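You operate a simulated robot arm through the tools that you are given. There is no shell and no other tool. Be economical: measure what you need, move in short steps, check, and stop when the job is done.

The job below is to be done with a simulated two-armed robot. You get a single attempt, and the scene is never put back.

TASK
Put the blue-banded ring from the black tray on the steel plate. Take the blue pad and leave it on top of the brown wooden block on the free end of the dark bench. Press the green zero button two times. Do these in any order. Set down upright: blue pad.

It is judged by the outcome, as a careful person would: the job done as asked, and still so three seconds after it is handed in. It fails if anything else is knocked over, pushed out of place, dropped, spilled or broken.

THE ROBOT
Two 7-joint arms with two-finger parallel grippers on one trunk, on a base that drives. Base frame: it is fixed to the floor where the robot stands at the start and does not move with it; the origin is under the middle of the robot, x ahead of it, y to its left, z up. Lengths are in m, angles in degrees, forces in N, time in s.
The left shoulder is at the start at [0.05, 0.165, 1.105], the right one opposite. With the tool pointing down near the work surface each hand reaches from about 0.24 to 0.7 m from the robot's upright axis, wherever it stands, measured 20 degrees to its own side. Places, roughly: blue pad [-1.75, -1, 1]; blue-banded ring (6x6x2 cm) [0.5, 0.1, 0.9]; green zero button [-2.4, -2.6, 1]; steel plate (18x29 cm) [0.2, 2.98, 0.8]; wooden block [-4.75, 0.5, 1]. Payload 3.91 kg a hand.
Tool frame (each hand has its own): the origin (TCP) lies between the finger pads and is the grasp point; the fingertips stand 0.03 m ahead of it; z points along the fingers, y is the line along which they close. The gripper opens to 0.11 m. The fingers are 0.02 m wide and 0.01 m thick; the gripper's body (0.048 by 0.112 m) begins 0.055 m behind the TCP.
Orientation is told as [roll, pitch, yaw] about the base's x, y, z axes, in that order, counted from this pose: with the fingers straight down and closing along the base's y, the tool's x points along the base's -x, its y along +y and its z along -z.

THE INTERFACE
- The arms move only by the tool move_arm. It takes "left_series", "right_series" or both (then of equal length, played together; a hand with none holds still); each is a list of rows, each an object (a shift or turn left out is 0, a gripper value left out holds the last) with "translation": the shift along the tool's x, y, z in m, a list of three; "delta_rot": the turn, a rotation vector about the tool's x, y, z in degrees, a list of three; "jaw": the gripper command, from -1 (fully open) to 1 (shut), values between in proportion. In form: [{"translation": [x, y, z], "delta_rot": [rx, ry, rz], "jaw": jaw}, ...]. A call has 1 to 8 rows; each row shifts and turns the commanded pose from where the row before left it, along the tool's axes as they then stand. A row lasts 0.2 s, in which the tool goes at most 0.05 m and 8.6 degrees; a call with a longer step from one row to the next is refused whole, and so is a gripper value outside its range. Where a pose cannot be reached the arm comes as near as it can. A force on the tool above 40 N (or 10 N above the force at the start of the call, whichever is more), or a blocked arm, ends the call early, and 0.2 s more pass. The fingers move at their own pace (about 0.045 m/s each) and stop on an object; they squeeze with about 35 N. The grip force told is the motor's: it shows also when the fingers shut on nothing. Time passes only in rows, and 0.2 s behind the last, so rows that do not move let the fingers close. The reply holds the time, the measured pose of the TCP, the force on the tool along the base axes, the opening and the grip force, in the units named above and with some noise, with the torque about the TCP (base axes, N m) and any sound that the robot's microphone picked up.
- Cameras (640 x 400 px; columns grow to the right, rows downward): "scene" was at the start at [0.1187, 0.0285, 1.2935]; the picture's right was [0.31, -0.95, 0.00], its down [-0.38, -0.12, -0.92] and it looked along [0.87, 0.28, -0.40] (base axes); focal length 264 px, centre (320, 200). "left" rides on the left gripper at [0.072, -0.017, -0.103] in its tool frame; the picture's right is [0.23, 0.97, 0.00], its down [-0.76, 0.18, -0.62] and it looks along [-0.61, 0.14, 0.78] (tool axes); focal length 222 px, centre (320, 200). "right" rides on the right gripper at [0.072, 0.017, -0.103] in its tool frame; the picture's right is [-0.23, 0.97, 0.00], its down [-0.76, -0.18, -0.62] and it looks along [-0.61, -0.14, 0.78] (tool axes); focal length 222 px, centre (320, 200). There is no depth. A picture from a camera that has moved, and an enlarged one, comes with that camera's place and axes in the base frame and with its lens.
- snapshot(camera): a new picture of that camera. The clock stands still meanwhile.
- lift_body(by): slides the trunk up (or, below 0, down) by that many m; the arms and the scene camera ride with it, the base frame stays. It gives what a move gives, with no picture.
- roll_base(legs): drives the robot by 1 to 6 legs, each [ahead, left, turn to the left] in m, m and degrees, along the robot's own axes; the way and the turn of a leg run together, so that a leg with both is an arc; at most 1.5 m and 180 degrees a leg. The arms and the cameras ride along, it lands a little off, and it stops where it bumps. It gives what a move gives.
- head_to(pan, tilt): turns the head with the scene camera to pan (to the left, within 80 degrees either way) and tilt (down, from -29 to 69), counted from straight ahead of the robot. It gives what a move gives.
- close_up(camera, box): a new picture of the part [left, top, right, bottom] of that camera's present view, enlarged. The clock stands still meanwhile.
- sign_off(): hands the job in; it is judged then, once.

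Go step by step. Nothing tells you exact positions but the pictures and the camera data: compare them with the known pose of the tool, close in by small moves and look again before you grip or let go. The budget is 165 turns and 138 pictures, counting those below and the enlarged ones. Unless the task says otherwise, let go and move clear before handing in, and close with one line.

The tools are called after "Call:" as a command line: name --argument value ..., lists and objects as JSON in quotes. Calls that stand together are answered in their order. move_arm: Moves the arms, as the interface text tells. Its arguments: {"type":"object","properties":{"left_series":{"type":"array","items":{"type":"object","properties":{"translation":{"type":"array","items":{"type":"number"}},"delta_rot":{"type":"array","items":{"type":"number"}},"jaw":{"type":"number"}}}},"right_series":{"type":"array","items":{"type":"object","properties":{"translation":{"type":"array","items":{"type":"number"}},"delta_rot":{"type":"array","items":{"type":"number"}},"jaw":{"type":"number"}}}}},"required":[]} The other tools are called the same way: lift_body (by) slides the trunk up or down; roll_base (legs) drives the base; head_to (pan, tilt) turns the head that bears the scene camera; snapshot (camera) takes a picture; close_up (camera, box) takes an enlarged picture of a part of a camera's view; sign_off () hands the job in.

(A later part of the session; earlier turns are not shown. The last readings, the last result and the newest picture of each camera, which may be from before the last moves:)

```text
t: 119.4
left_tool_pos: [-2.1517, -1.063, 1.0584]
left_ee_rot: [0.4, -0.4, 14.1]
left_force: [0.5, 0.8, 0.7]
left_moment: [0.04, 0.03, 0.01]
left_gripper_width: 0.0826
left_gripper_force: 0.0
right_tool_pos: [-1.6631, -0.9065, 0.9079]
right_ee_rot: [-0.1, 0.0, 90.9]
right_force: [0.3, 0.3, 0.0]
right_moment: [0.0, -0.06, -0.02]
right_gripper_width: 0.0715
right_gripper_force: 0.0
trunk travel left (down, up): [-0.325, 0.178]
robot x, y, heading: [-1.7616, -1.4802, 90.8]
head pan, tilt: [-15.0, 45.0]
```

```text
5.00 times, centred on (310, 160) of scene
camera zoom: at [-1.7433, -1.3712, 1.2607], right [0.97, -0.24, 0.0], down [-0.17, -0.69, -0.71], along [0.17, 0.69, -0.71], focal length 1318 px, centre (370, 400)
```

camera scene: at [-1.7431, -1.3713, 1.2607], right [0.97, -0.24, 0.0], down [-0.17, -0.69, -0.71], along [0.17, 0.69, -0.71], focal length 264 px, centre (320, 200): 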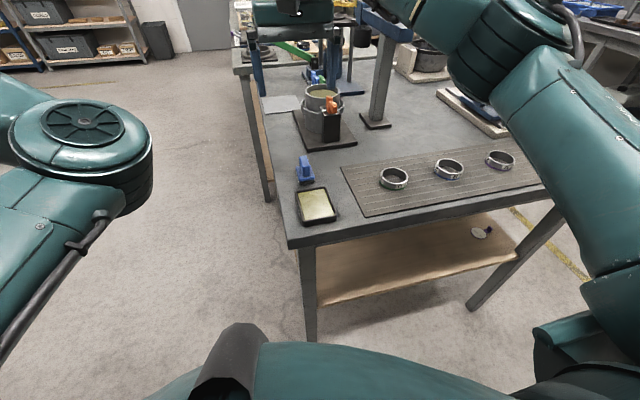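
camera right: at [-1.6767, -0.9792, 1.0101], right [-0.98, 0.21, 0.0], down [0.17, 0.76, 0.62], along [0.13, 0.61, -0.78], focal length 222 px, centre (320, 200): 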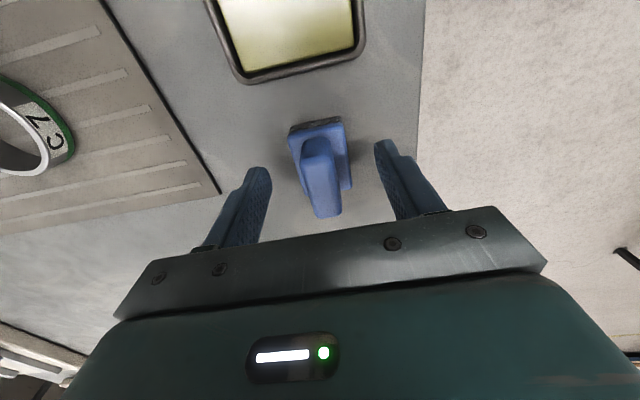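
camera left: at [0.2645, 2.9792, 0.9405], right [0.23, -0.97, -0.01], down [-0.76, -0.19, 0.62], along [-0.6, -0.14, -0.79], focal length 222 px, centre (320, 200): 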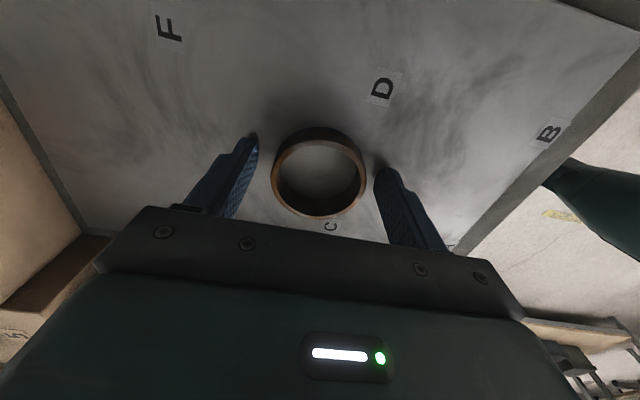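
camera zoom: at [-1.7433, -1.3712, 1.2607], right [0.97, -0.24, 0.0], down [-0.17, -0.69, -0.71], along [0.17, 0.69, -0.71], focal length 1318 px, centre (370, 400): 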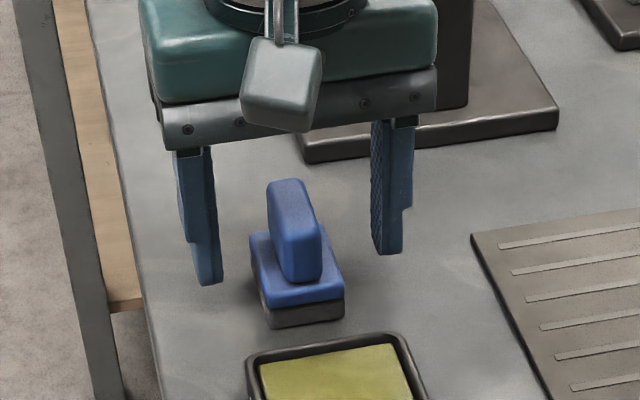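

The fingers straddle the handle well. Closing and lifting gently.

Call:
move_arm --right_series '[{"translation": [0, 0, 0.003], "jaw": 1}, {}, {}, {}, {}, {}]'

Call:
move_arm --right_series '[{"translation": [0, 0, -0.005]}, {"translation": [0, 0, -0.01]}, {"translation": [0, 0, -0.02]}, {"translation": [0, 0, -0.02]}, {}]'

Call:
snapshot --camera "right"

Call:
close_up --camera "scene" --box '[240, 80, 380, 200]'

```text
t: 120.8
left_tool_pos: [-2.1521, -1.0636, 1.0581]
left_ee_rot: [0.3, -0.4, 14.2]
left_force: [-0.1, 0.3, 0.1]
left_moment: [-0.03, -0.01, 0.01]
left_gripper_width: 0.0823
left_gripper_force: 0.1
right_tool_pos: [-1.6605, -0.9057, 0.9049]
right_ee_rot: [0.1, 0.0, 90.9]
right_force: [0.4, 0.0, 0.3]
right_moment: [0.04, -0.02, -0.02]
right_gripper_width: 0.035
right_gripper_force: 35.2
trunk travel left (down, up): [-0.325, 0.178]
robot x, y, heading: [-1.7649, -1.4782, 90.8]
head pan, tilt: [-15.0, 45.0]
```

```text
t: 122.0
left_tool_pos: [-2.1518, -1.0625, 1.0578]
left_ee_rot: [0.2, -0.3, 14.2]
left_force: [0.3, 0.1, -0.2]
left_moment: [0.02, 0.03, -0.03]
left_gripper_width: 0.0823
left_gripper_force: 0.1
right_tool_pos: [-1.6613, -0.9072, 0.9591]
right_ee_rot: [0.0, 0.1, 90.9]
right_force: [0.3, -0.5, -0.9]
right_moment: [0.02, 0.0, -0.03]
right_gripper_width: 0.0348
right_gripper_force: 34.6
trunk travel left (down, up): [-0.325, 0.178]
robot x, y, heading: [-1.7696, -1.4816, 90.9]
head pan, tilt: [-15.0, 45.0]
```

```text
75 pictures are left
camera right: at [-1.6765, -0.9789, 1.0622], right [-0.98, 0.21, 0.0], down [0.17, 0.76, 0.62], along [0.13, 0.61, -0.78], focal length 222 px, centre (320, 200)
```

right: 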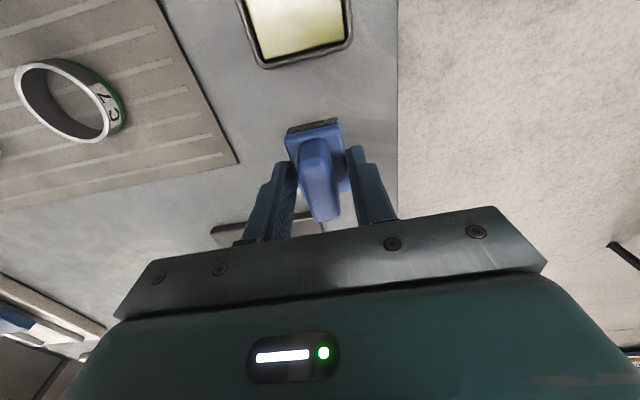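

```text
3.33 times, centred on (310, 140) of scene
camera zoom: at [-1.7433, -1.3711, 1.2607], right [0.97, -0.24, 0.0], down [-0.17, -0.69, -0.71], along [0.17, 0.69, -0.71], focal length 879 px, centre (353, 400)
```

zoom: 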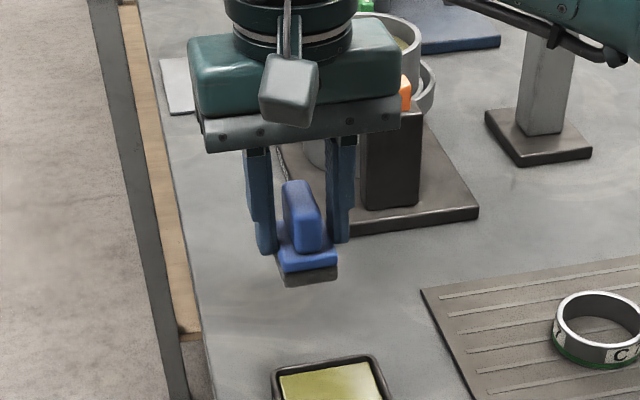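

The tips hold the pad only by the rim of its wider base (35 mm), which is a shallow grip. I set it back down, open, go about 12 mm deeper and regrip.

Call:
move_arm --right_series '[{"translation": [0, 0, 0.02]}, {"translation": [0, 0, 0.02]}, {"translation": [0, 0, 0.011]}, {"translation": [0, 0, 0.003]}, {}]'

Call:
move_arm --right_series '[{"jaw": 0.0}, {}, {}, {}]'

Call:
snapshot --camera "right"

```text
t: 123.2
left_tool_pos: [-2.1512, -1.064, 1.0596]
left_ee_rot: [0.3, -0.3, 14.3]
left_force: [0.2, 0.4, -0.1]
left_moment: [0.0, 0.01, 0.0]
left_gripper_width: 0.0826
left_gripper_force: 0.1
right_tool_pos: [-1.6616, -0.9062, 0.9044]
right_ee_rot: [0.1, -0.1, 90.9]
right_force: [0.2, 0.6, -0.2]
right_moment: [0.02, -0.02, 0.03]
right_gripper_width: 0.035
right_gripper_force: 34.9
trunk travel left (down, up): [-0.325, 0.178]
robot x, y, heading: [-1.7616, -1.4834, 90.9]
head pan, tilt: [-15.0, 45.0]
```

```text
t: 124.2
left_tool_pos: [-2.1525, -1.0633, 1.0589]
left_ee_rot: [0.2, -0.4, 14.3]
left_force: [0.1, 0.0, -0.3]
left_moment: [0.01, 0.03, 0.01]
left_gripper_width: 0.0826
left_gripper_force: 0.0
right_tool_pos: [-1.661, -0.9059, 0.9058]
right_ee_rot: [0.0, 0.0, 91.0]
right_force: [0.7, -0.4, 0.1]
right_moment: [0.02, 0.01, 0.0]
right_gripper_width: 0.0553
right_gripper_force: 0.0
trunk travel left (down, up): [-0.325, 0.178]
robot x, y, heading: [-1.7659, -1.4779, 91.0]
head pan, tilt: [-15.0, 45.0]
```

```text
73 pictures are left
camera right: at [-1.6765, -0.9786, 1.0075], right [-0.98, 0.21, 0.0], down [0.17, 0.76, 0.62], along [0.13, 0.61, -0.78], focal length 222 px, centre (320, 200)
```

right: 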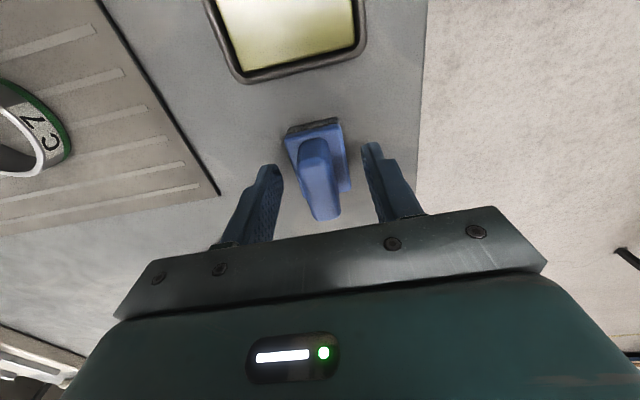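

Call:
move_arm --right_series '[{"translation": [0.002, 0, 0.006]}, {"translation": [0, 0, 0.006]}, {}, {"jaw": 1}, {}, {}, {}, {}]'

Call:
move_arm --right_series '[{"translation": [0, 0, -0.005]}, {"translation": [0, 0, -0.01]}, {"translation": [0, 0, -0.02]}, {"translation": [0, 0, -0.02]}, {}]'

Call:
close_up --camera "scene" --box '[240, 80, 380, 200]'

```text
t: 126.0
left_tool_pos: [-2.1523, -1.0632, 1.0581]
left_ee_rot: [0.3, -0.4, 14.2]
left_force: [-0.4, 0.5, 0.8]
left_moment: [0.01, -0.02, 0.04]
left_gripper_width: 0.0823
left_gripper_force: 0.1
right_tool_pos: [-1.6615, -0.9093, 0.8926]
right_ee_rot: [0.0, 0.0, 90.9]
right_force: [0.5, 0.0, 0.1]
right_moment: [-0.02, -0.01, 0.0]
right_gripper_width: 0.0348
right_gripper_force: 34.6
trunk travel left (down, up): [-0.325, 0.178]
robot x, y, heading: [-1.7637, -1.4786, 91.0]
head pan, tilt: [-15.0, 45.0]
```

```text
t: 127.2
left_tool_pos: [-2.1525, -1.0631, 1.0594]
left_ee_rot: [0.4, -0.3, 14.3]
left_force: [0.2, -0.1, 0.4]
left_moment: [0.02, -0.04, 0.02]
left_gripper_width: 0.0824
left_gripper_force: 0.1
right_tool_pos: [-1.6601, -0.9085, 0.9487]
right_ee_rot: [0.1, 0.0, 90.9]
right_force: [0.6, 0.5, -1.6]
right_moment: [-0.01, -0.01, 0.01]
right_gripper_width: 0.0354
right_gripper_force: 35.0
trunk travel left (down, up): [-0.325, 0.178]
robot x, y, heading: [-1.762, -1.4793, 91.2]
head pan, tilt: [-15.0, 45.0]
```

```text
3.33 times, centred on (310, 140) of scene
camera zoom: at [-1.7433, -1.3711, 1.2607], right [0.97, -0.24, 0.0], down [-0.17, -0.69, -0.71], along [0.17, 0.69, -0.71], focal length 879 px, centre (353, 400)
```

zoom: 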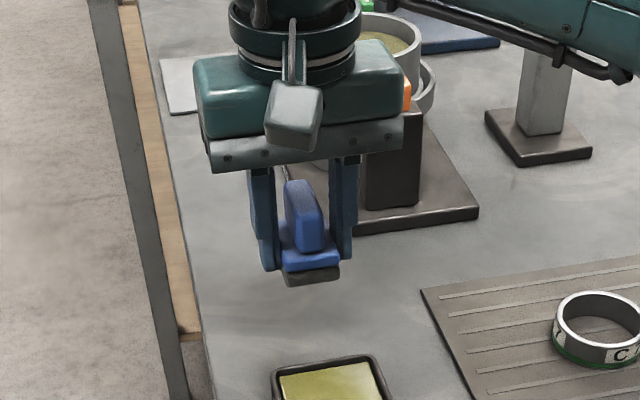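

Solid grip now. Raising the pad and drawing the hand back over the aisle.

Call:
move_arm --right_series '[{"translation": [0, 0, -0.02]}, {"translation": [0, 0, -0.03]}, {"translation": [0, 0, -0.03]}, {"translation": [0, 0, -0.03]}, {"translation": [0, 0, -0.03]}, {"translation": [0, 0, -0.02]}]'

Call:
move_arm --right_series '[{"translation": [0.02, -0.01, 0]}, {"translation": [0.035, -0.013, 0]}, {"translation": [0.035, -0.013, 0]}, {"translation": [0.035, -0.013, 0]}, {"translation": [0.035, -0.013, 0]}, {"translation": [0.035, -0.013, 0]}, {"translation": [0.02, -0.01, 0]}]'

Call:
roll_base --legs '[[-0.08, 0, 0], [0, 0.5, 0], [0, 0.45, 0]]'

Call:
head_to --pan 50 --tilt 10

Call:
snapshot --camera "scene"

```text
t: 128.6
left_tool_pos: [-2.152, -1.0639, 1.059]
left_ee_rot: [0.3, -0.2, 14.2]
left_force: [-0.5, 0.4, 0.1]
left_moment: [-0.02, -0.02, 0.01]
left_gripper_width: 0.0826
left_gripper_force: 0.0
right_tool_pos: [-1.6618, -0.9065, 1.1095]
right_ee_rot: [0.0, 0.1, 91.0]
right_force: [-0.7, -1.0, -0.7]
right_moment: [-0.04, -0.02, 0.02]
right_gripper_width: 0.0355
right_gripper_force: 34.7
trunk travel left (down, up): [-0.325, 0.178]
robot x, y, heading: [-1.7682, -1.4825, 90.9]
head pan, tilt: [-15.0, 45.0]
```

```text
t: 130.2
left_tool_pos: [-2.1509, -1.0631, 1.0584]
left_ee_rot: [0.3, -0.4, 14.2]
left_force: [-0.7, 0.0, 0.0]
left_moment: [-0.02, -0.01, 0.02]
left_gripper_width: 0.0823
left_gripper_force: 0.1
right_tool_pos: [-1.5735, -1.1211, 1.1081]
right_ee_rot: [0.1, 0.0, 90.8]
right_force: [0.4, 0.4, -1.3]
right_moment: [-0.01, 0.02, 0.0]
right_gripper_width: 0.0355
right_gripper_force: 34.9
trunk travel left (down, up): [-0.325, 0.178]
robot x, y, heading: [-1.7678, -1.4804, 91.1]
head pan, tilt: [-15.0, 45.0]
```

```text
t: 136.2
left_tool_pos: [-3.0955, -1.1554, 1.0583]
left_ee_rot: [0.4, -0.3, 13.9]
left_force: [0.2, -0.6, -0.1]
left_moment: [0.01, -0.03, -0.04]
left_gripper_width: 0.0826
left_gripper_force: 0.2
right_tool_pos: [-2.5172, -1.2138, 1.1066]
right_ee_rot: [0.1, 0.0, 90.6]
right_force: [0.6, -0.8, -0.5]
right_moment: [0.02, -0.02, 0.03]
right_gripper_width: 0.0351
right_gripper_force: 35.0
trunk travel left (down, up): [-0.325, 0.178]
robot x, y, heading: [-2.7113, -1.5728, 90.6]
head pan, tilt: [-15.0, 45.0]
```

```text
t: 137.5
left_tool_pos: [-3.0955, -1.1554, 1.0591]
left_ee_rot: [0.4, -0.3, 14.0]
left_force: [0.5, 0.6, 0.6]
left_moment: [-0.02, 0.01, -0.02]
left_gripper_width: 0.0823
left_gripper_force: 0.0
right_tool_pos: [-2.5162, -1.2145, 1.1076]
right_ee_rot: [0.1, 0.0, 90.7]
right_force: [-0.2, 0.2, -0.9]
right_moment: [-0.01, 0.02, -0.01]
right_gripper_width: 0.0355
right_gripper_force: 35.4
trunk travel left (down, up): [-0.325, 0.178]
robot x, y, heading: [-2.7059, -1.5697, 90.4]
head pan, tilt: [50.0, 10.0]
```

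```text
71 pictures are left
camera scene: at [-2.7796, -1.4845, 1.3157], right [0.63, 0.77, 0.0], down [0.13, -0.11, -0.98], along [-0.76, 0.62, -0.17], focal length 264 px, centre (320, 200)
```

scene: 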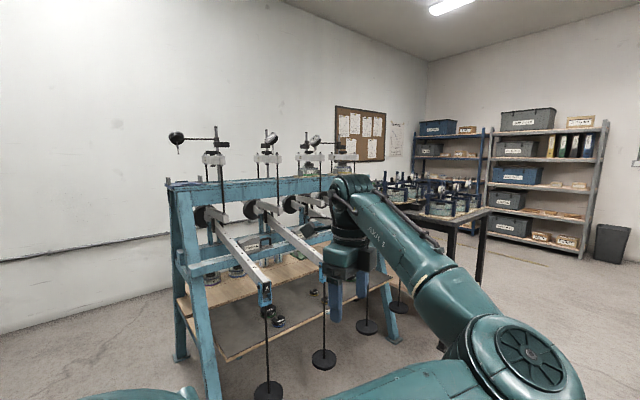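

The teal frame with hanging weights stands at x≈-3.6 and beyond; the dark bench lies past it. I drive ahead along x≈-2.65 to see the bench properly.

Call:
roll_base --legs '[[1.0, -0.05, 0], [0.9, 0, 0]]'

Call:
head_to --pan 75 --tilt 12

Call:
snapshot --camera "scene"

Call:
snapshot --camera "right"

```text
t: 147.0
left_tool_pos: [-3.0603, 0.7338, 1.0589]
left_ee_rot: [0.3, -0.3, 14.4]
left_force: [0.6, -0.7, 0.3]
left_moment: [0.02, 0.02, 0.03]
left_gripper_width: 0.0825
left_gripper_force: 0.1
right_tool_pos: [-2.483, 0.6783, 1.1068]
right_ee_rot: [0.1, 0.0, 91.1]
right_force: [0.6, 0.8, -0.6]
right_moment: [0.01, -0.02, -0.01]
right_gripper_width: 0.0354
right_gripper_force: 35.1
trunk travel left (down, up): [-0.325, 0.178]
robot x, y, heading: [-2.6727, 0.3203, 91.2]
head pan, tilt: [50.0, 10.0]
```

```text
t: 147.9
left_tool_pos: [-3.0602, 0.7321, 1.0586]
left_ee_rot: [0.3, -0.4, 14.4]
left_force: [-0.3, -0.1, -0.5]
left_moment: [-0.01, 0.01, -0.05]
left_gripper_width: 0.0825
left_gripper_force: 0.0
right_tool_pos: [-2.483, 0.678, 1.107]
right_ee_rot: [0.0, 0.0, 91.1]
right_force: [1.0, -0.4, 0.0]
right_moment: [0.02, 0.01, -0.01]
right_gripper_width: 0.0354
right_gripper_force: 35.3
trunk travel left (down, up): [-0.325, 0.178]
robot x, y, heading: [-2.6735, 0.3185, 91.4]
head pan, tilt: [75.0, 12.0]
```

```text
70 pictures are left
camera scene: at [-2.7611, 0.3704, 1.3124], right [0.24, 0.97, 0.0], down [0.2, -0.05, -0.98], along [-0.95, 0.24, -0.21], focal length 264 px, centre (320, 200)
```

scene: 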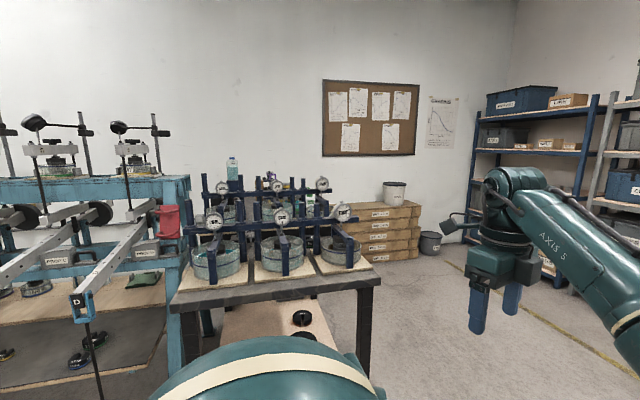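

```text
69 pictures are left
camera right: at [-2.4975, 0.6049, 1.2095], right [-0.98, 0.21, 0.0], down [0.16, 0.76, 0.62], along [0.13, 0.61, -0.78], focal length 222 px, centre (320, 200)
```

right: 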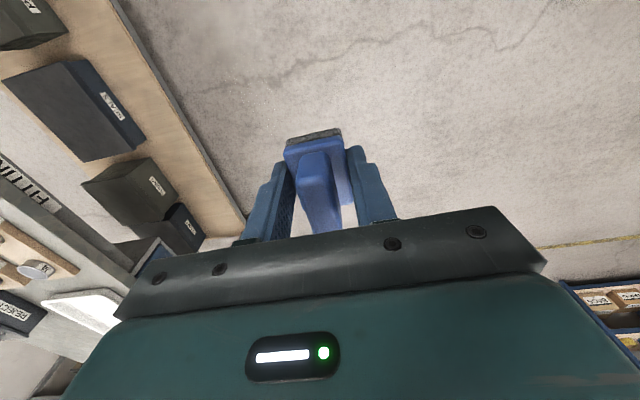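

The bench's free end lies by the far wall, behind the apparatus, and the left arm's awkward pose could foul it there. In this open area I try once more to unflip the left elbow with a low-then-high motion.

Call:
move_arm --left_series '[{"translation": [-0.018, 0.018, 0.04], "delta_rot": [0, 0, 1.7]}, {"translation": [-0.018, 0.018, 0.04], "delta_rot": [0, 0, 1.7]}, {"translation": [-0.018, 0.018, 0.04], "delta_rot": [0, 0, 1.7]}, {"translation": [-0.018, 0.018, 0.04], "delta_rot": [0, 0, 1.7]}, {"translation": [-0.018, 0.018, 0.04], "delta_rot": [0, 0, 1.7]}, {"translation": [-0.018, 0.018, 0.04], "delta_rot": [0, 0, 1.7]}, {"translation": [-0.018, 0.018, 0.04], "delta_rot": [0, 0, 1.7]}, {"translation": [-0.018, 0.018, 0.04], "delta_rot": [0, 0, 1.7]}]'

Call:
head_to --pan 20 --tilt 45

Call:
snapshot --camera "scene"

```text
t: 149.7
left_tool_pos: [-2.9476, 0.9016, 0.7415]
left_ee_rot: [0.3, -0.2, 0.8]
left_force: [1.5, -0.4, -0.3]
left_moment: [0.02, -0.02, -0.02]
left_gripper_width: 0.0825
left_gripper_force: 0.1
left hand out of reach, approached as far as the arm can: row 1
right_tool_pos: [-2.4835, 0.6782, 1.1073]
right_ee_rot: [0.0, -0.1, 91.1]
right_force: [0.5, -0.5, -1.0]
right_moment: [0.01, -0.02, 0.0]
right_gripper_width: 0.0354
right_gripper_force: 35.8
trunk travel left (down, up): [-0.325, 0.178]
robot x, y, heading: [-2.6739, 0.3204, 90.9]
head pan, tilt: [75.0, 12.0]
```

```text
t: 150.9
left_tool_pos: [-2.9474, 0.9011, 0.7444]
left_ee_rot: [0.5, -0.2, 0.7]
left_force: [0.1, 0.9, 0.2]
left_moment: [-0.01, 0.02, -0.02]
left_gripper_width: 0.0827
left_gripper_force: 0.1
right_tool_pos: [-2.4833, 0.6764, 1.1075]
right_ee_rot: [0.1, -0.1, 91.0]
right_force: [0.2, 0.4, -0.6]
right_moment: [0.01, -0.02, 0.01]
right_gripper_width: 0.0352
right_gripper_force: 35.3
trunk travel left (down, up): [-0.325, 0.178]
robot x, y, heading: [-2.668, 0.3201, 90.7]
head pan, tilt: [20.0, 45.0]
```

```text
68 pictures are left
camera scene: at [-2.7, 0.4238, 1.2608], right [0.93, 0.36, 0.0], down [0.26, -0.66, -0.71], along [-0.26, 0.66, -0.71], focal length 264 px, centre (320, 200)
```

scene: 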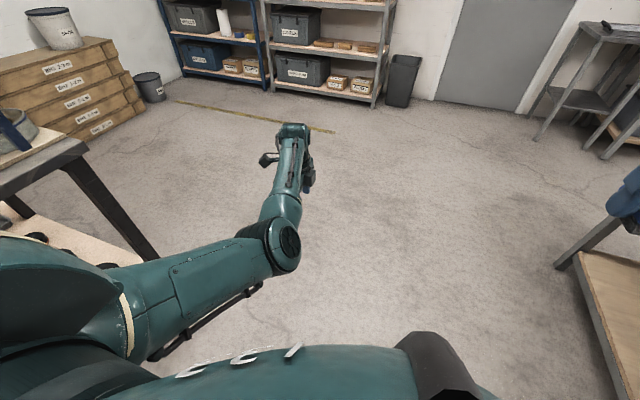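

The arm hangs lower now. I move the hand toward the centre line and turn the wrist back, so that the elbow falls to the outside.

Call:
move_arm --left_series '[{"translation": [-0.038, -0.012, 0]}, {"translation": [-0.038, -0.012, 0]}, {"translation": [-0.038, -0.012, 0]}, {"translation": [-0.038, -0.012, 0]}, {"translation": [-0.038, -0.012, 0]}, {"translation": [-0.038, -0.012, 0]}, {"delta_rot": [0, 0, -8.5]}, {"delta_rot": [0, 0, -8.5]}]'

Call:
move_arm --left_series '[{"delta_rot": [0, 0, -8.5]}, {"delta_rot": [0, 0, -8.5]}, {"delta_rot": [0, 0, -8.5]}, {"delta_rot": [0, 0, -8.5]}, {"delta_rot": [0, 0, -8.5]}, {"delta_rot": [0, 0, -8.5]}, {"delta_rot": [0, 0, -8.5]}, {"delta_rot": [0, 0, -8.5]}]'

Call:
snapshot --camera "scene"

```text
t: 152.7
left_tool_pos: [-2.7178, 0.8335, 0.7414]
left_ee_rot: [0.4, -0.3, 17.9]
left_force: [-0.1, -0.4, 0.5]
left_moment: [-0.03, 0.0, 0.02]
left_gripper_width: 0.0823
left_gripper_force: 0.0
right_tool_pos: [-2.4818, 0.6769, 1.1065]
right_ee_rot: [0.0, 0.1, 91.0]
right_force: [-0.2, -0.3, -0.5]
right_moment: [-0.02, 0.02, 0.0]
right_gripper_width: 0.0352
right_gripper_force: 34.9
trunk travel left (down, up): [-0.325, 0.178]
robot x, y, heading: [-2.6701, 0.3176, 91.0]
head pan, tilt: [20.0, 45.0]
```

```text
t: 154.5
left_tool_pos: [-2.7174, 0.8323, 0.7423]
left_ee_rot: [-0.1, -0.5, 86.0]
left_force: [0.0, -0.1, 0.0]
left_moment: [0.02, -0.01, 0.01]
left_gripper_width: 0.0825
left_gripper_force: 0.1
right_tool_pos: [-2.4841, 0.677, 1.1076]
right_ee_rot: [0.1, 0.1, 91.0]
right_force: [-1.1, 0.4, -0.8]
right_moment: [-0.01, 0.01, -0.02]
right_gripper_width: 0.0352
right_gripper_force: 34.7
trunk travel left (down, up): [-0.325, 0.178]
robot x, y, heading: [-2.6721, 0.3186, 90.9]
head pan, tilt: [20.0, 45.0]
```

```text
67 pictures are left
camera scene: at [-2.6999, 0.4238, 1.2607], right [0.93, 0.36, 0.0], down [0.25, -0.66, -0.71], along [-0.25, 0.66, -0.71], focal length 264 px, centre (320, 200)
```

scene: 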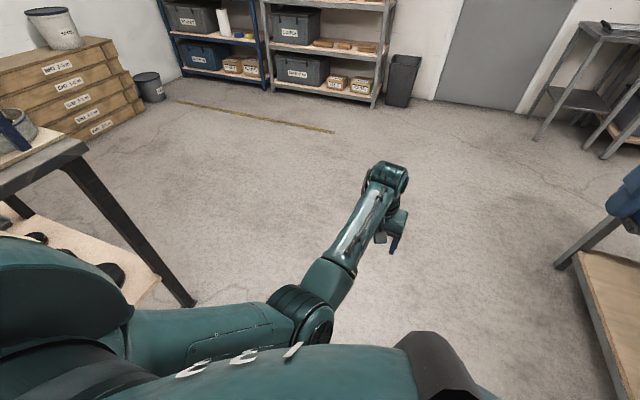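

The elbow now hangs below and outward. Raising the hand slowly to the travelling pose.

Call:
move_arm --left_series '[{"translation": [0.015, 0.015, -0.02]}, {"translation": [0.02, 0.02, -0.03]}, {"translation": [0.02, 0.02, -0.04]}, {"translation": [0.02, 0.02, -0.04]}, {"translation": [0.02, 0.02, -0.04]}, {"translation": [0.02, 0.02, -0.04]}, {"translation": [0.02, 0.02, -0.04]}, {"translation": [0.02, 0.015, -0.04]}]'

Call:
snapshot --camera "scene"

```text
t: 156.3
left_tool_pos: [-2.9023, 0.8277, 0.8234]
left_ee_rot: [0.6, -0.1, 86.1]
left_force: [-0.5, 0.0, -1.2]
left_moment: [-0.01, 0.04, 0.02]
left_gripper_width: 0.0829
left_gripper_force: 0.1
left hand out of reach, approached as far as the arm can: row 3, 4, 5, 6, 7, 8
right_tool_pos: [-2.482, 0.6782, 1.1068]
right_ee_rot: [0.1, 0.1, 91.1]
right_force: [0.7, -0.4, -1.0]
right_moment: [0.01, 0.0, 0.01]
right_gripper_width: 0.0355
right_gripper_force: 34.9
trunk travel left (down, up): [-0.325, 0.178]
robot x, y, heading: [-2.6727, 0.3171, 90.8]
head pan, tilt: [20.0, 45.0]
```

```text
66 pictures are left
camera scene: at [-2.7, 0.4238, 1.2607], right [0.93, 0.36, 0.0], down [0.25, -0.66, -0.71], along [-0.25, 0.66, -0.71], focal length 264 px, centre (320, 200)
```

scene: 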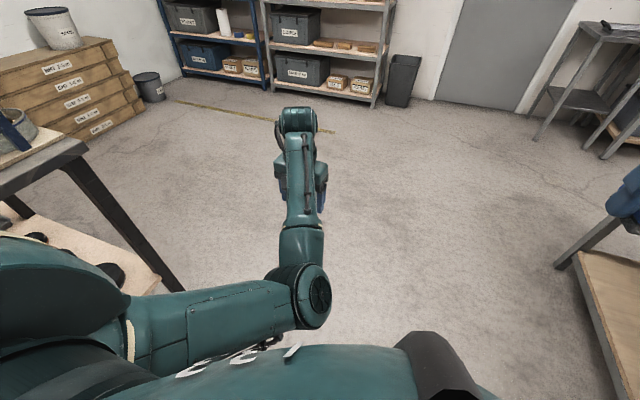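

Still held by a joint limit. Twisting the wrist strongly the other way should push the elbow outward; I return to the low centre pose and do that.

Call:
move_arm --left_series '[{"translation": [0, -0.03, 0.02], "delta_rot": [0, 0, 8.5]}, {"translation": [0, -0.03, 0.02]}, {"translation": [0.005, -0.03, 0.02]}, {"translation": [0.005, -0.03, 0.02]}, {"translation": [0.005, -0.03, 0]}, {"delta_rot": [0, 0, 8.5]}, {"delta_rot": [0, 0, 8.5]}, {"delta_rot": [0, 0, 8.5]}]'

Call:
move_arm --left_series '[{"delta_rot": [0, 0, 8.5]}, {"delta_rot": [0, 0, 8.5]}, {"delta_rot": [0, 0, 8.5]}, {"delta_rot": [0, 0, 8.5]}, {"delta_rot": [0, 0, 8.5]}, {"delta_rot": [0, 0, 8.5]}, {"delta_rot": [0, 0, 8.5]}, {"delta_rot": [0, 0, 8.5]}]'

Call:
move_arm --left_series '[{"delta_rot": [0, 0, 8.5]}, {"delta_rot": [0, 0, 8.5]}, {"delta_rot": [0, 0, 8.5]}, {"delta_rot": [0, 0, 8.5]}, {"delta_rot": [0, 0, 8.5]}]'

Call:
snapshot --camera "scene"

```text
t: 158.1
left_tool_pos: [-2.7493, 0.796, 0.7607]
left_ee_rot: [1.0, -2.0, 51.7]
left_force: [-0.7, -0.4, -1.1]
left_moment: [-0.01, -0.03, 0.01]
left_gripper_width: 0.0828
left_gripper_force: 0.0
right_tool_pos: [-2.4832, 0.6774, 1.1075]
right_ee_rot: [0.0, 0.0, 91.1]
right_force: [0.4, 0.1, -0.7]
right_moment: [0.0, -0.05, 0.01]
right_gripper_width: 0.0353
right_gripper_force: 35.4
trunk travel left (down, up): [-0.325, 0.178]
robot x, y, heading: [-2.6708, 0.3191, 91.3]
head pan, tilt: [20.0, 45.0]
```

```text
t: 159.9
left_tool_pos: [-2.7512, 0.7858, 0.7469]
left_ee_rot: [0.3, -0.1, -16.4]
left_force: [-0.5, -0.3, -1.6]
left_moment: [0.0, 0.02, 0.02]
left_gripper_width: 0.0824
left_gripper_force: 0.0
right_tool_pos: [-2.484, 0.6779, 1.1074]
right_ee_rot: [0.1, 0.0, 91.1]
right_force: [0.0, 0.0, -0.8]
right_moment: [0.03, 0.0, -0.02]
right_gripper_width: 0.0353
right_gripper_force: 34.7
trunk travel left (down, up): [-0.325, 0.178]
robot x, y, heading: [-2.6722, 0.3156, 91.1]
head pan, tilt: [20.0, 45.0]
```

```text
t: 161.1
left_tool_pos: [-2.7516, 0.7851, 0.747]
left_ee_rot: [0.2, 0.1, -58.8]
left_force: [0.2, 0.2, 0.0]
left_moment: [-0.02, -0.01, -0.02]
left_gripper_width: 0.0825
left_gripper_force: 0.1
right_tool_pos: [-2.4822, 0.6769, 1.107]
right_ee_rot: [0.0, 0.0, 91.1]
right_force: [0.1, 0.5, -0.3]
right_moment: [-0.02, 0.02, 0.0]
right_gripper_width: 0.0357
right_gripper_force: 35.3
trunk travel left (down, up): [-0.325, 0.178]
robot x, y, heading: [-2.6705, 0.3184, 90.9]
head pan, tilt: [20.0, 45.0]
```

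```text
65 pictures are left
camera scene: at [-2.7, 0.4239, 1.2607], right [0.93, 0.36, 0.0], down [0.25, -0.66, -0.71], along [-0.25, 0.66, -0.71], focal length 264 px, centre (320, 200)
```

scene: 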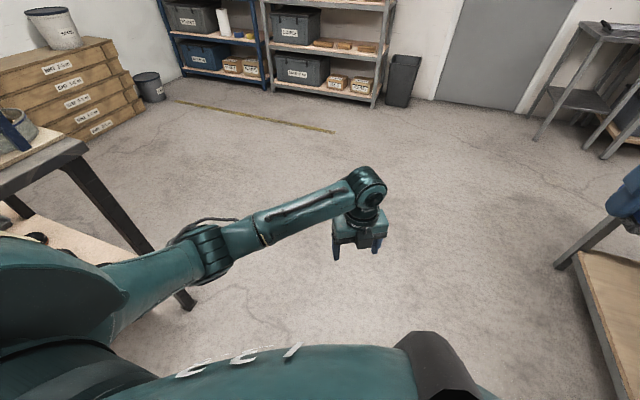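

It worked: the elbow is outward again. Raising the hand and then untwisting the wrist.

Call:
move_arm --left_series '[{"translation": [-0.003, -0.02, -0.043]}, {"translation": [-0.003, -0.02, -0.043]}, {"translation": [-0.003, -0.02, -0.043]}, {"translation": [-0.003, -0.02, -0.043]}, {"translation": [-0.003, -0.02, -0.043]}, {"translation": [-0.003, -0.02, -0.043]}, {"translation": [-0.003, -0.02, -0.043]}, {"translation": [-0.003, -0.02, -0.043]}]'

Call:
move_arm --left_series '[{"delta_rot": [0, 0, -8.5]}, {"delta_rot": [0, 0, -8.5]}, {"delta_rot": [0, 0, -8.5]}, {"delta_rot": [0, 0, -8.5]}, {"delta_rot": [0, 0, -8.5]}, {"delta_rot": [0, 0, -8.5]}, {"delta_rot": [0, 0, -8.5]}, {"delta_rot": [0, 0, -8.5]}]'

Call:
move_arm --left_series '[{"delta_rot": [0, 0, -8.5]}, {"delta_rot": [0, 0, -8.5]}, {"delta_rot": [0, 0, -8.5]}, {"delta_rot": [0, 0, -8.5]}, {"delta_rot": [0, 0, -8.5]}, {"delta_rot": [0, 0, -8.5]}, {"delta_rot": [0, 0, -8.5]}, {"delta_rot": [0, 0, -8.5]}]'

Call:
snapshot --camera "scene"

```text
t: 162.9
left_tool_pos: [-2.8769, 0.6792, 1.0893]
left_ee_rot: [0.3, 0.3, -58.7]
left_force: [0.7, -0.1, 0.4]
left_moment: [-0.01, 0.0, -0.01]
left_gripper_width: 0.0826
left_gripper_force: 0.0
right_tool_pos: [-2.4822, 0.6778, 1.1075]
right_ee_rot: [0.1, 0.0, 91.0]
right_force: [-0.2, 0.5, -1.2]
right_moment: [0.01, 0.0, 0.01]
right_gripper_width: 0.0354
right_gripper_force: 35.3
trunk travel left (down, up): [-0.325, 0.178]
robot x, y, heading: [-2.6702, 0.3178, 91.2]
head pan, tilt: [20.0, 45.0]
```

```text
t: 164.7
left_tool_pos: [-2.8756, 0.68, 1.0887]
left_ee_rot: [0.3, -0.3, 9.5]
left_force: [0.1, -0.2, -0.1]
left_moment: [0.0, 0.0, 0.0]
left_gripper_width: 0.0826
left_gripper_force: 0.1
right_tool_pos: [-2.4825, 0.6775, 1.1062]
right_ee_rot: [0.1, 0.0, 91.0]
right_force: [-0.5, -0.1, -1.0]
right_moment: [0.01, 0.0, -0.03]
right_gripper_width: 0.035
right_gripper_force: 34.7
trunk travel left (down, up): [-0.325, 0.178]
robot x, y, heading: [-2.6747, 0.3152, 91.3]
head pan, tilt: [20.0, 45.0]
```

```text
t: 166.5
left_tool_pos: [-2.8768, 0.6799, 1.0893]
left_ee_rot: [-0.1, -0.4, 77.6]
left_force: [-0.3, 0.1, 0.2]
left_moment: [0.01, -0.01, 0.01]
left_gripper_width: 0.0825
left_gripper_force: 0.1
right_tool_pos: [-2.4829, 0.678, 1.1076]
right_ee_rot: [0.1, 0.0, 91.0]
right_force: [-0.3, 1.6, -0.3]
right_moment: [0.03, -0.01, 0.01]
right_gripper_width: 0.0351
right_gripper_force: 35.3
trunk travel left (down, up): [-0.325, 0.178]
robot x, y, heading: [-2.6697, 0.32, 90.9]
head pan, tilt: [20.0, 45.0]
```

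```text
64 pictures are left
camera scene: at [-2.6999, 0.4239, 1.2607], right [0.93, 0.36, 0.0], down [0.25, -0.66, -0.71], along [-0.25, 0.66, -0.71], focal length 264 px, centre (320, 200)
```

scene: 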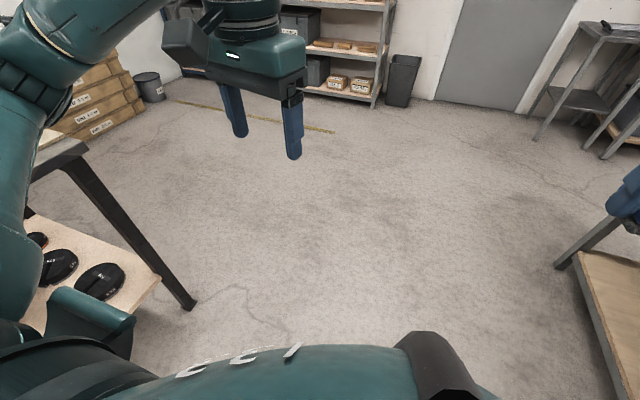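

Left arm is restored. Now I drive around to the +y side of the dark bench (edge at y≈0.72): ahead to y≈1.4, turn to face -x, and go along.

Call:
roll_base --legs '[[1.1, 0, 0], [0, 0, 90], [1.1, 0, 0]]'

Call:
head_to --pan 30 --tilt 20

Call:
snapshot --camera "scene"

```text
t: 181.3
left_tool_pos: [-4.1588, 1.2033, 1.0907]
left_ee_rot: [-0.1, -0.4, 166.5]
left_force: [-0.3, -0.5, 0.0]
left_moment: [-0.02, -0.01, 0.03]
left_gripper_width: 0.0828
left_gripper_force: 0.1
right_tool_pos: [-4.1515, 1.5971, 1.1072]
right_ee_rot: [0.0, 0.0, -179.8]
right_force: [0.2, -0.6, -1.5]
right_moment: [0.02, -0.02, -0.02]
right_gripper_width: 0.0353
right_gripper_force: 35.1
trunk travel left (down, up): [-0.325, 0.178]
robot x, y, heading: [-3.7936, 1.4005, -179.8]
head pan, tilt: [20.0, 45.0]
```

```text
t: 182.2
left_tool_pos: [-4.1587, 1.2032, 1.0899]
left_ee_rot: [-0.1, -0.4, 166.5]
left_force: [0.1, -0.1, -0.3]
left_moment: [0.01, 0.03, 0.0]
left_gripper_width: 0.0827
left_gripper_force: 0.1
right_tool_pos: [-4.1497, 1.5971, 1.1067]
right_ee_rot: [0.2, 0.0, -179.8]
right_force: [-0.1, -0.1, -0.1]
right_moment: [0.01, -0.02, 0.0]
right_gripper_width: 0.0355
right_gripper_force: 34.9
trunk travel left (down, up): [-0.325, 0.178]
robot x, y, heading: [-3.7941, 1.4048, -179.7]
head pan, tilt: [30.0, 20.0]
```

```text
63 pictures are left
camera scene: at [-3.9032, 1.3562, 1.2993], right [-0.5, 0.86, 0.0], down [0.3, 0.17, -0.94], along [-0.81, -0.47, -0.34], focal length 264 px, centre (320, 200)
```

scene: 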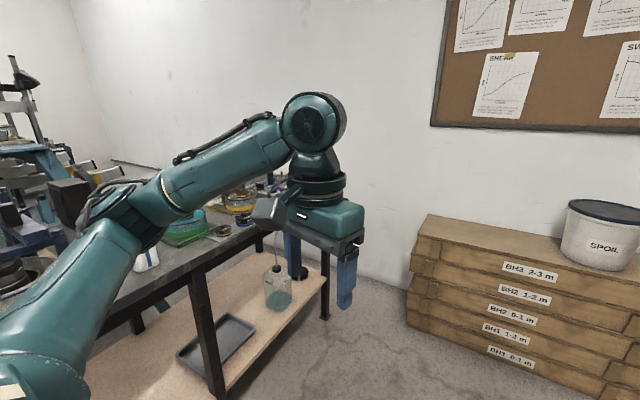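

The bench's far end reaches x≈-5.05; boxes stand at x≈-5.3, y≥1.2. I advance to x≈-4.55, turn to face the bench (-y), and look.

Call:
roll_base --legs '[[0.75, 0, 0], [0, 0, 90]]'

Call:
head_to --pan -5 --tilt 35

Call:
snapshot --camera "scene"

```text
t: 190.2
left_tool_pos: [-4.3639, 1.0403, 1.0901]
left_ee_rot: [-0.2, -0.4, -103.0]
left_force: [-0.3, 0.5, 0.2]
left_moment: [0.02, -0.03, -0.03]
left_gripper_width: 0.0823
left_gripper_force: 0.0
right_tool_pos: [-4.7581, 1.0437, 1.1064]
right_ee_rot: [-0.1, 0.0, -89.3]
right_force: [-0.9, 0.0, -0.9]
right_moment: [0.01, -0.02, -0.01]
right_gripper_width: 0.0352
right_gripper_force: 35.4
trunk travel left (down, up): [-0.325, 0.178]
robot x, y, heading: [-4.5706, 1.4017, -89.2]
head pan, tilt: [30.0, 20.0]
```

```text
t: 191.2
left_tool_pos: [-4.3638, 1.0412, 1.0903]
left_ee_rot: [0.0, -0.4, -103.1]
left_force: [0.4, 0.1, -0.5]
left_moment: [-0.01, -0.03, 0.0]
left_gripper_width: 0.0825
left_gripper_force: 0.1
right_tool_pos: [-4.7571, 1.044, 1.1083]
right_ee_rot: [0.1, 0.0, -89.3]
right_force: [-0.1, -0.6, -0.5]
right_moment: [0.03, -0.01, -0.01]
right_gripper_width: 0.0352
right_gripper_force: 35.2
trunk travel left (down, up): [-0.325, 0.178]
robot x, y, heading: [-4.5679, 1.4041, -89.2]
head pan, tilt: [-5.0, 35.0]
```

```text
62 pictures are left
camera scene: at [-4.5713, 1.285, 1.2756], right [-1.0, 0.07, 0.0], down [0.04, 0.57, -0.82], along [-0.06, -0.82, -0.57], focal length 264 px, centre (320, 200)
```

scene: 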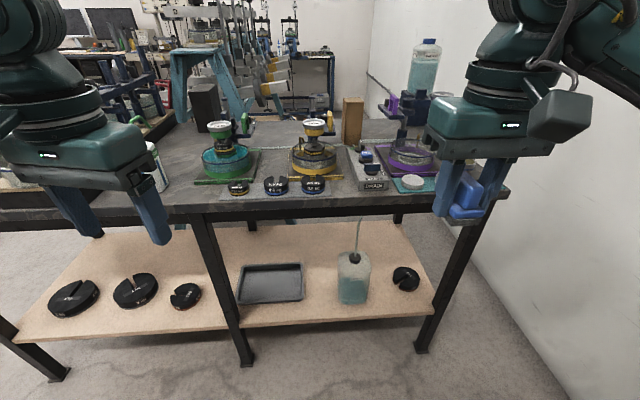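

I can see a tall brown wooden block behind the yellow and purple devices. Zooming in.

Call:
close_up --camera "scene" --box '[270, 70, 470, 210]'

Call:
snapshot --camera "right"

```text
2.86 times, centred on (370, 140) of scene
camera zoom: at [-4.5713, 1.285, 1.2756], right [-1.0, 0.07, 0.0], down [0.04, 0.57, -0.82], along [-0.06, -0.82, -0.57], focal length 753 px, centre (177, 371)
```

zoom: 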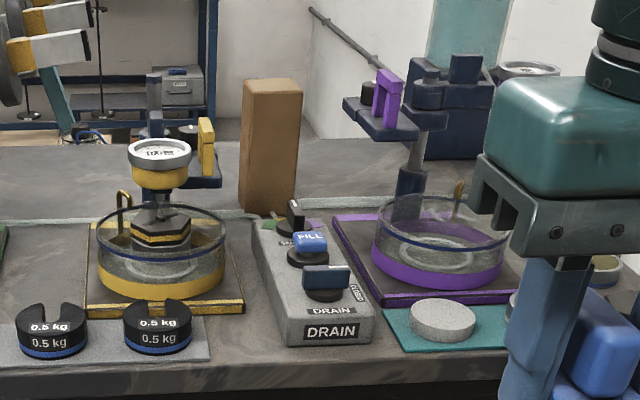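

```text
60 pictures are left
camera right: at [-4.7412, 1.117, 1.2095], right [0.98, -0.22, 0.0], down [-0.17, -0.76, 0.62], along [-0.13, -0.61, -0.78], focal length 222 px, centre (320, 200)
```

right: 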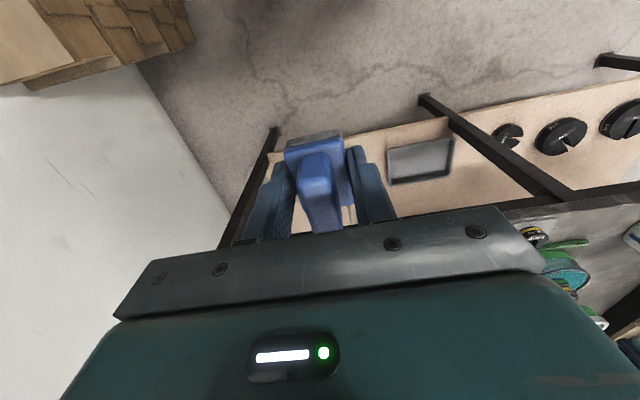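

The block stands at about (-4.76, 0.36), top near z≈1.03, about 0.37 m in from the bench edge. I raise the trunk and then drive closer.

Call:
lift_body --by 0.15

Call:
roll_base --legs '[[0.34, 0, 0]]'

Call:
head_to --pan -15 --tilt 35

Call:
snapshot --camera "scene"

Call:
snapshot --camera "right"

```text
t: 193.0
left_tool_pos: [-4.3645, 1.0401, 1.2401]
left_ee_rot: [-0.1, -0.4, -102.9]
left_force: [-0.5, -0.3, 0.5]
left_moment: [0.0, -0.01, -0.01]
left_gripper_width: 0.0823
left_gripper_force: 0.0
right_tool_pos: [-4.7565, 1.0437, 1.2584]
right_ee_rot: [0.1, 0.0, -89.3]
right_force: [-0.3, 0.2, -1.1]
right_moment: [0.01, 0.01, 0.0]
right_gripper_width: 0.0353
right_gripper_force: 35.0
trunk travel left (down, up): [-0.475, 0.028]
robot x, y, heading: [-4.5694, 1.401, -88.9]
head pan, tilt: [-5.0, 35.0]
```

```text
t: 195.2
left_tool_pos: [-4.3635, 0.6937, 1.2391]
left_ee_rot: [-0.1, -0.3, -103.4]
left_force: [-0.5, -0.2, -0.4]
left_moment: [0.02, -0.03, 0.02]
left_gripper_width: 0.0824
left_gripper_force: 0.0
right_tool_pos: [-4.7563, 0.7015, 1.2575]
right_ee_rot: [0.0, 0.0, -89.8]
right_force: [0.3, -0.3, -0.7]
right_moment: [0.02, 0.03, -0.01]
right_gripper_width: 0.0356
right_gripper_force: 35.2
trunk travel left (down, up): [-0.475, 0.028]
robot x, y, heading: [-4.5643, 1.0598, -89.7]
head pan, tilt: [-5.0, 35.0]
```

```text
t: 196.0
left_tool_pos: [-4.3627, 0.6947, 1.2401]
left_ee_rot: [-0.1, -0.4, -103.3]
left_force: [0.0, 0.6, -1.1]
left_moment: [-0.02, 0.03, -0.01]
left_gripper_width: 0.0824
left_gripper_force: 0.0
right_tool_pos: [-4.7571, 0.7021, 1.2579]
right_ee_rot: [0.1, -0.1, -89.7]
right_force: [0.1, -0.2, -1.6]
right_moment: [0.02, 0.02, 0.01]
right_gripper_width: 0.0352
right_gripper_force: 34.7
trunk travel left (down, up): [-0.475, 0.028]
robot x, y, heading: [-4.5629, 1.0574, -89.8]
head pan, tilt: [-15.0, 35.0]
```

```text
59 pictures are left
camera scene: at [-4.584, 0.9438, 1.4256], right [-0.97, 0.25, 0.0], down [0.14, 0.55, -0.82], along [-0.21, -0.79, -0.57], focal length 264 px, centre (320, 200)
```

scene: 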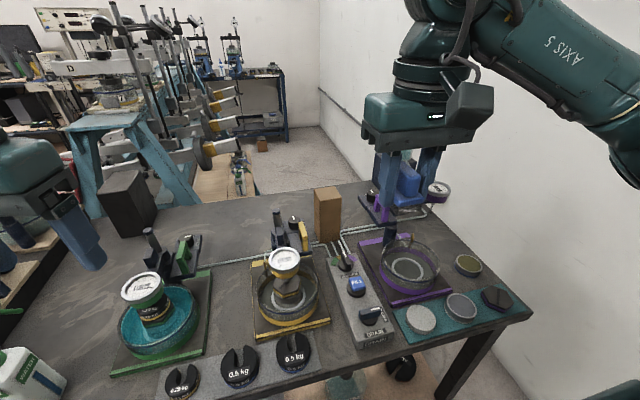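

```text
58 pictures are left
camera right: at [-4.7399, 0.7745, 1.3595], right [0.97, -0.22, 0.0], down [-0.17, -0.76, 0.62], along [-0.14, -0.61, -0.78], focal length 222 px, centre (320, 200)
```

right: 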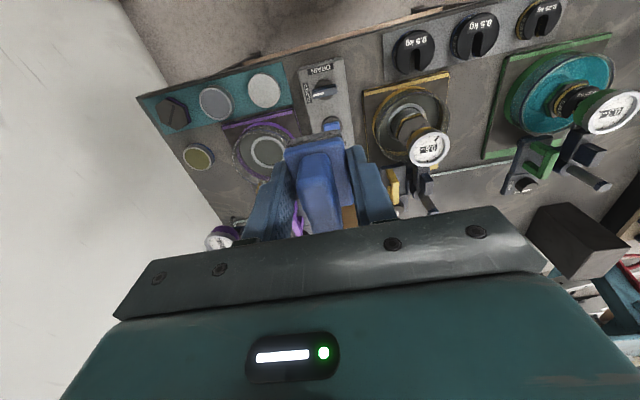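

Block top is at roughly (-4.752, 0.377, 1.045). Zooming in for a refined fix.

Call:
close_up --camera "scene" --box '[280, 165, 380, 255]'

```text
4.44 times, centred on (330, 210) of scene
camera zoom: at [-4.584, 0.9438, 1.4256], right [-0.97, 0.25, 0.0], down [0.14, 0.55, -0.82], along [-0.21, -0.79, -0.57], focal length 1172 px, centre (276, 156)
```

zoom: 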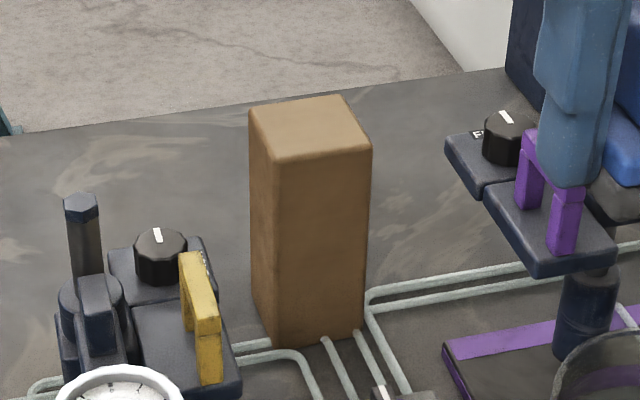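

Block top centre ≈ (-4.757, 0.373, z≈1.03), aligned with the axes. Moving the pad over it with a gradual descent to TCP z≈1.15.

Call:
move_arm --right_series '[{"translation": [-0.03, 0, 0.005]}, {"translation": [-0.04, 0, 0.015]}, {"translation": [-0.04, 0, 0.02]}, {"translation": [-0.04, 0, 0.02]}, {"translation": [-0.04, 0, 0.02]}, {"translation": [-0.04, 0, 0.02]}, {"translation": [-0.03, 0, 0.01]}, {}]'

Call:
snapshot --camera "scene"

Call:
snapshot --camera "right"

```text
t: 197.8
left_tool_pos: [-4.3647, 0.6942, 1.2404]
left_ee_rot: [-0.1, -0.4, -103.5]
left_force: [-0.7, 0.2, -0.3]
left_moment: [-0.02, 0.0, 0.0]
left_gripper_width: 0.0828
left_gripper_force: 0.1
right_tool_pos: [-4.7548, 0.4428, 1.1473]
right_ee_rot: [0.0, 0.0, -89.7]
right_force: [0.2, 1.0, 0.2]
right_moment: [0.04, 0.04, -0.03]
right_gripper_width: 0.0351
right_gripper_force: 34.9
trunk travel left (down, up): [-0.475, 0.028]
robot x, y, heading: [-4.5617, 1.0562, -89.8]
head pan, tilt: [-15.0, 35.0]
```

```text
56 pictures are left
camera scene: at [-4.5843, 0.9439, 1.4256], right [-0.97, 0.25, 0.0], down [0.15, 0.55, -0.82], along [-0.21, -0.79, -0.57], focal length 264 px, centre (320, 200)
```

scene: 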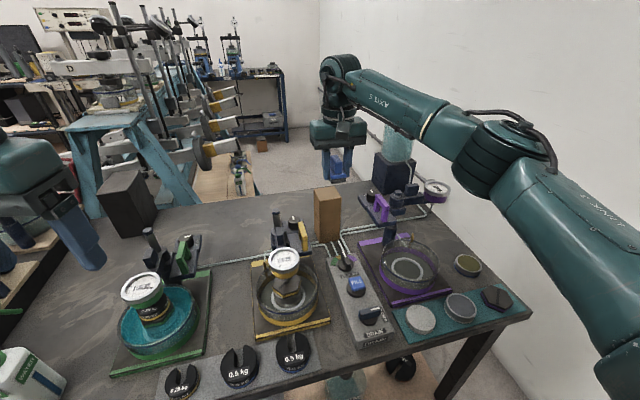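

```text
55 pictures are left
camera right: at [-4.7384, 0.5149, 1.2496], right [0.98, -0.22, 0.0], down [-0.17, -0.76, 0.62], along [-0.14, -0.61, -0.78], focal length 222 px, centre (320, 200)
```

right: 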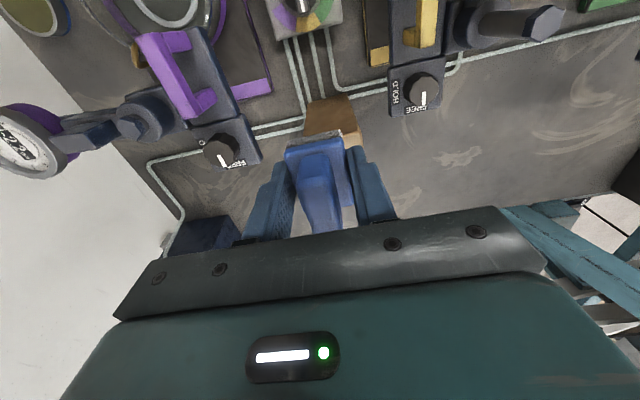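

Call:
close_up --camera "right" --box '[260, 70, 400, 190]'

Call:
close_up --camera "scene" --box '[280, 110, 400, 250]'

```text
3.33 times, centred on (330, 130) of right
camera zoom: at [-4.7384, 0.5149, 1.2496], right [0.98, -0.22, 0.0], down [-0.17, -0.76, 0.62], along [-0.14, -0.61, -0.78], focal length 740 px, centre (287, 433)
```

zoom: 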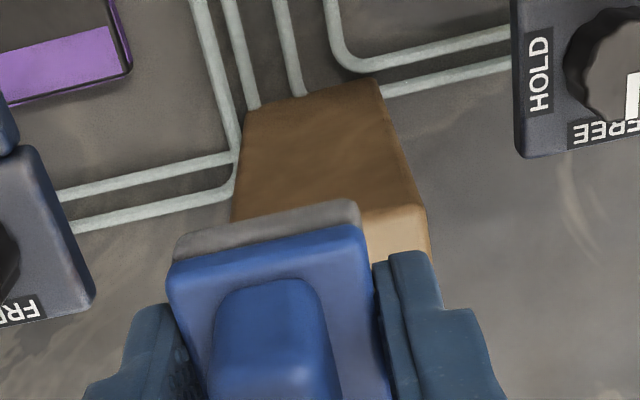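

```text
2.86 times, centred on (340, 180) of scene
camera zoom: at [-4.5843, 0.9439, 1.4256], right [-0.97, 0.25, 0.0], down [0.15, 0.55, -0.82], along [-0.21, -0.79, -0.57], focal length 753 px, centre (263, 257)
```

zoom: 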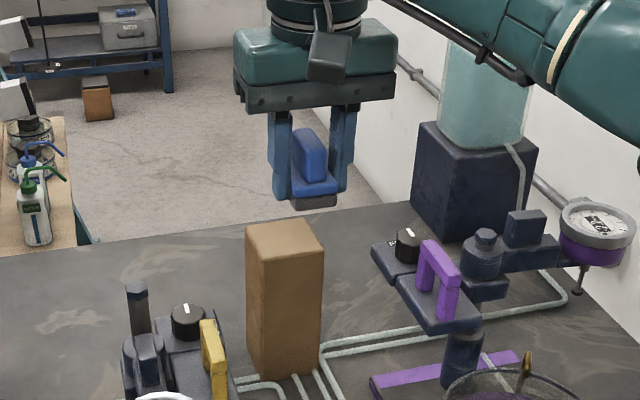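

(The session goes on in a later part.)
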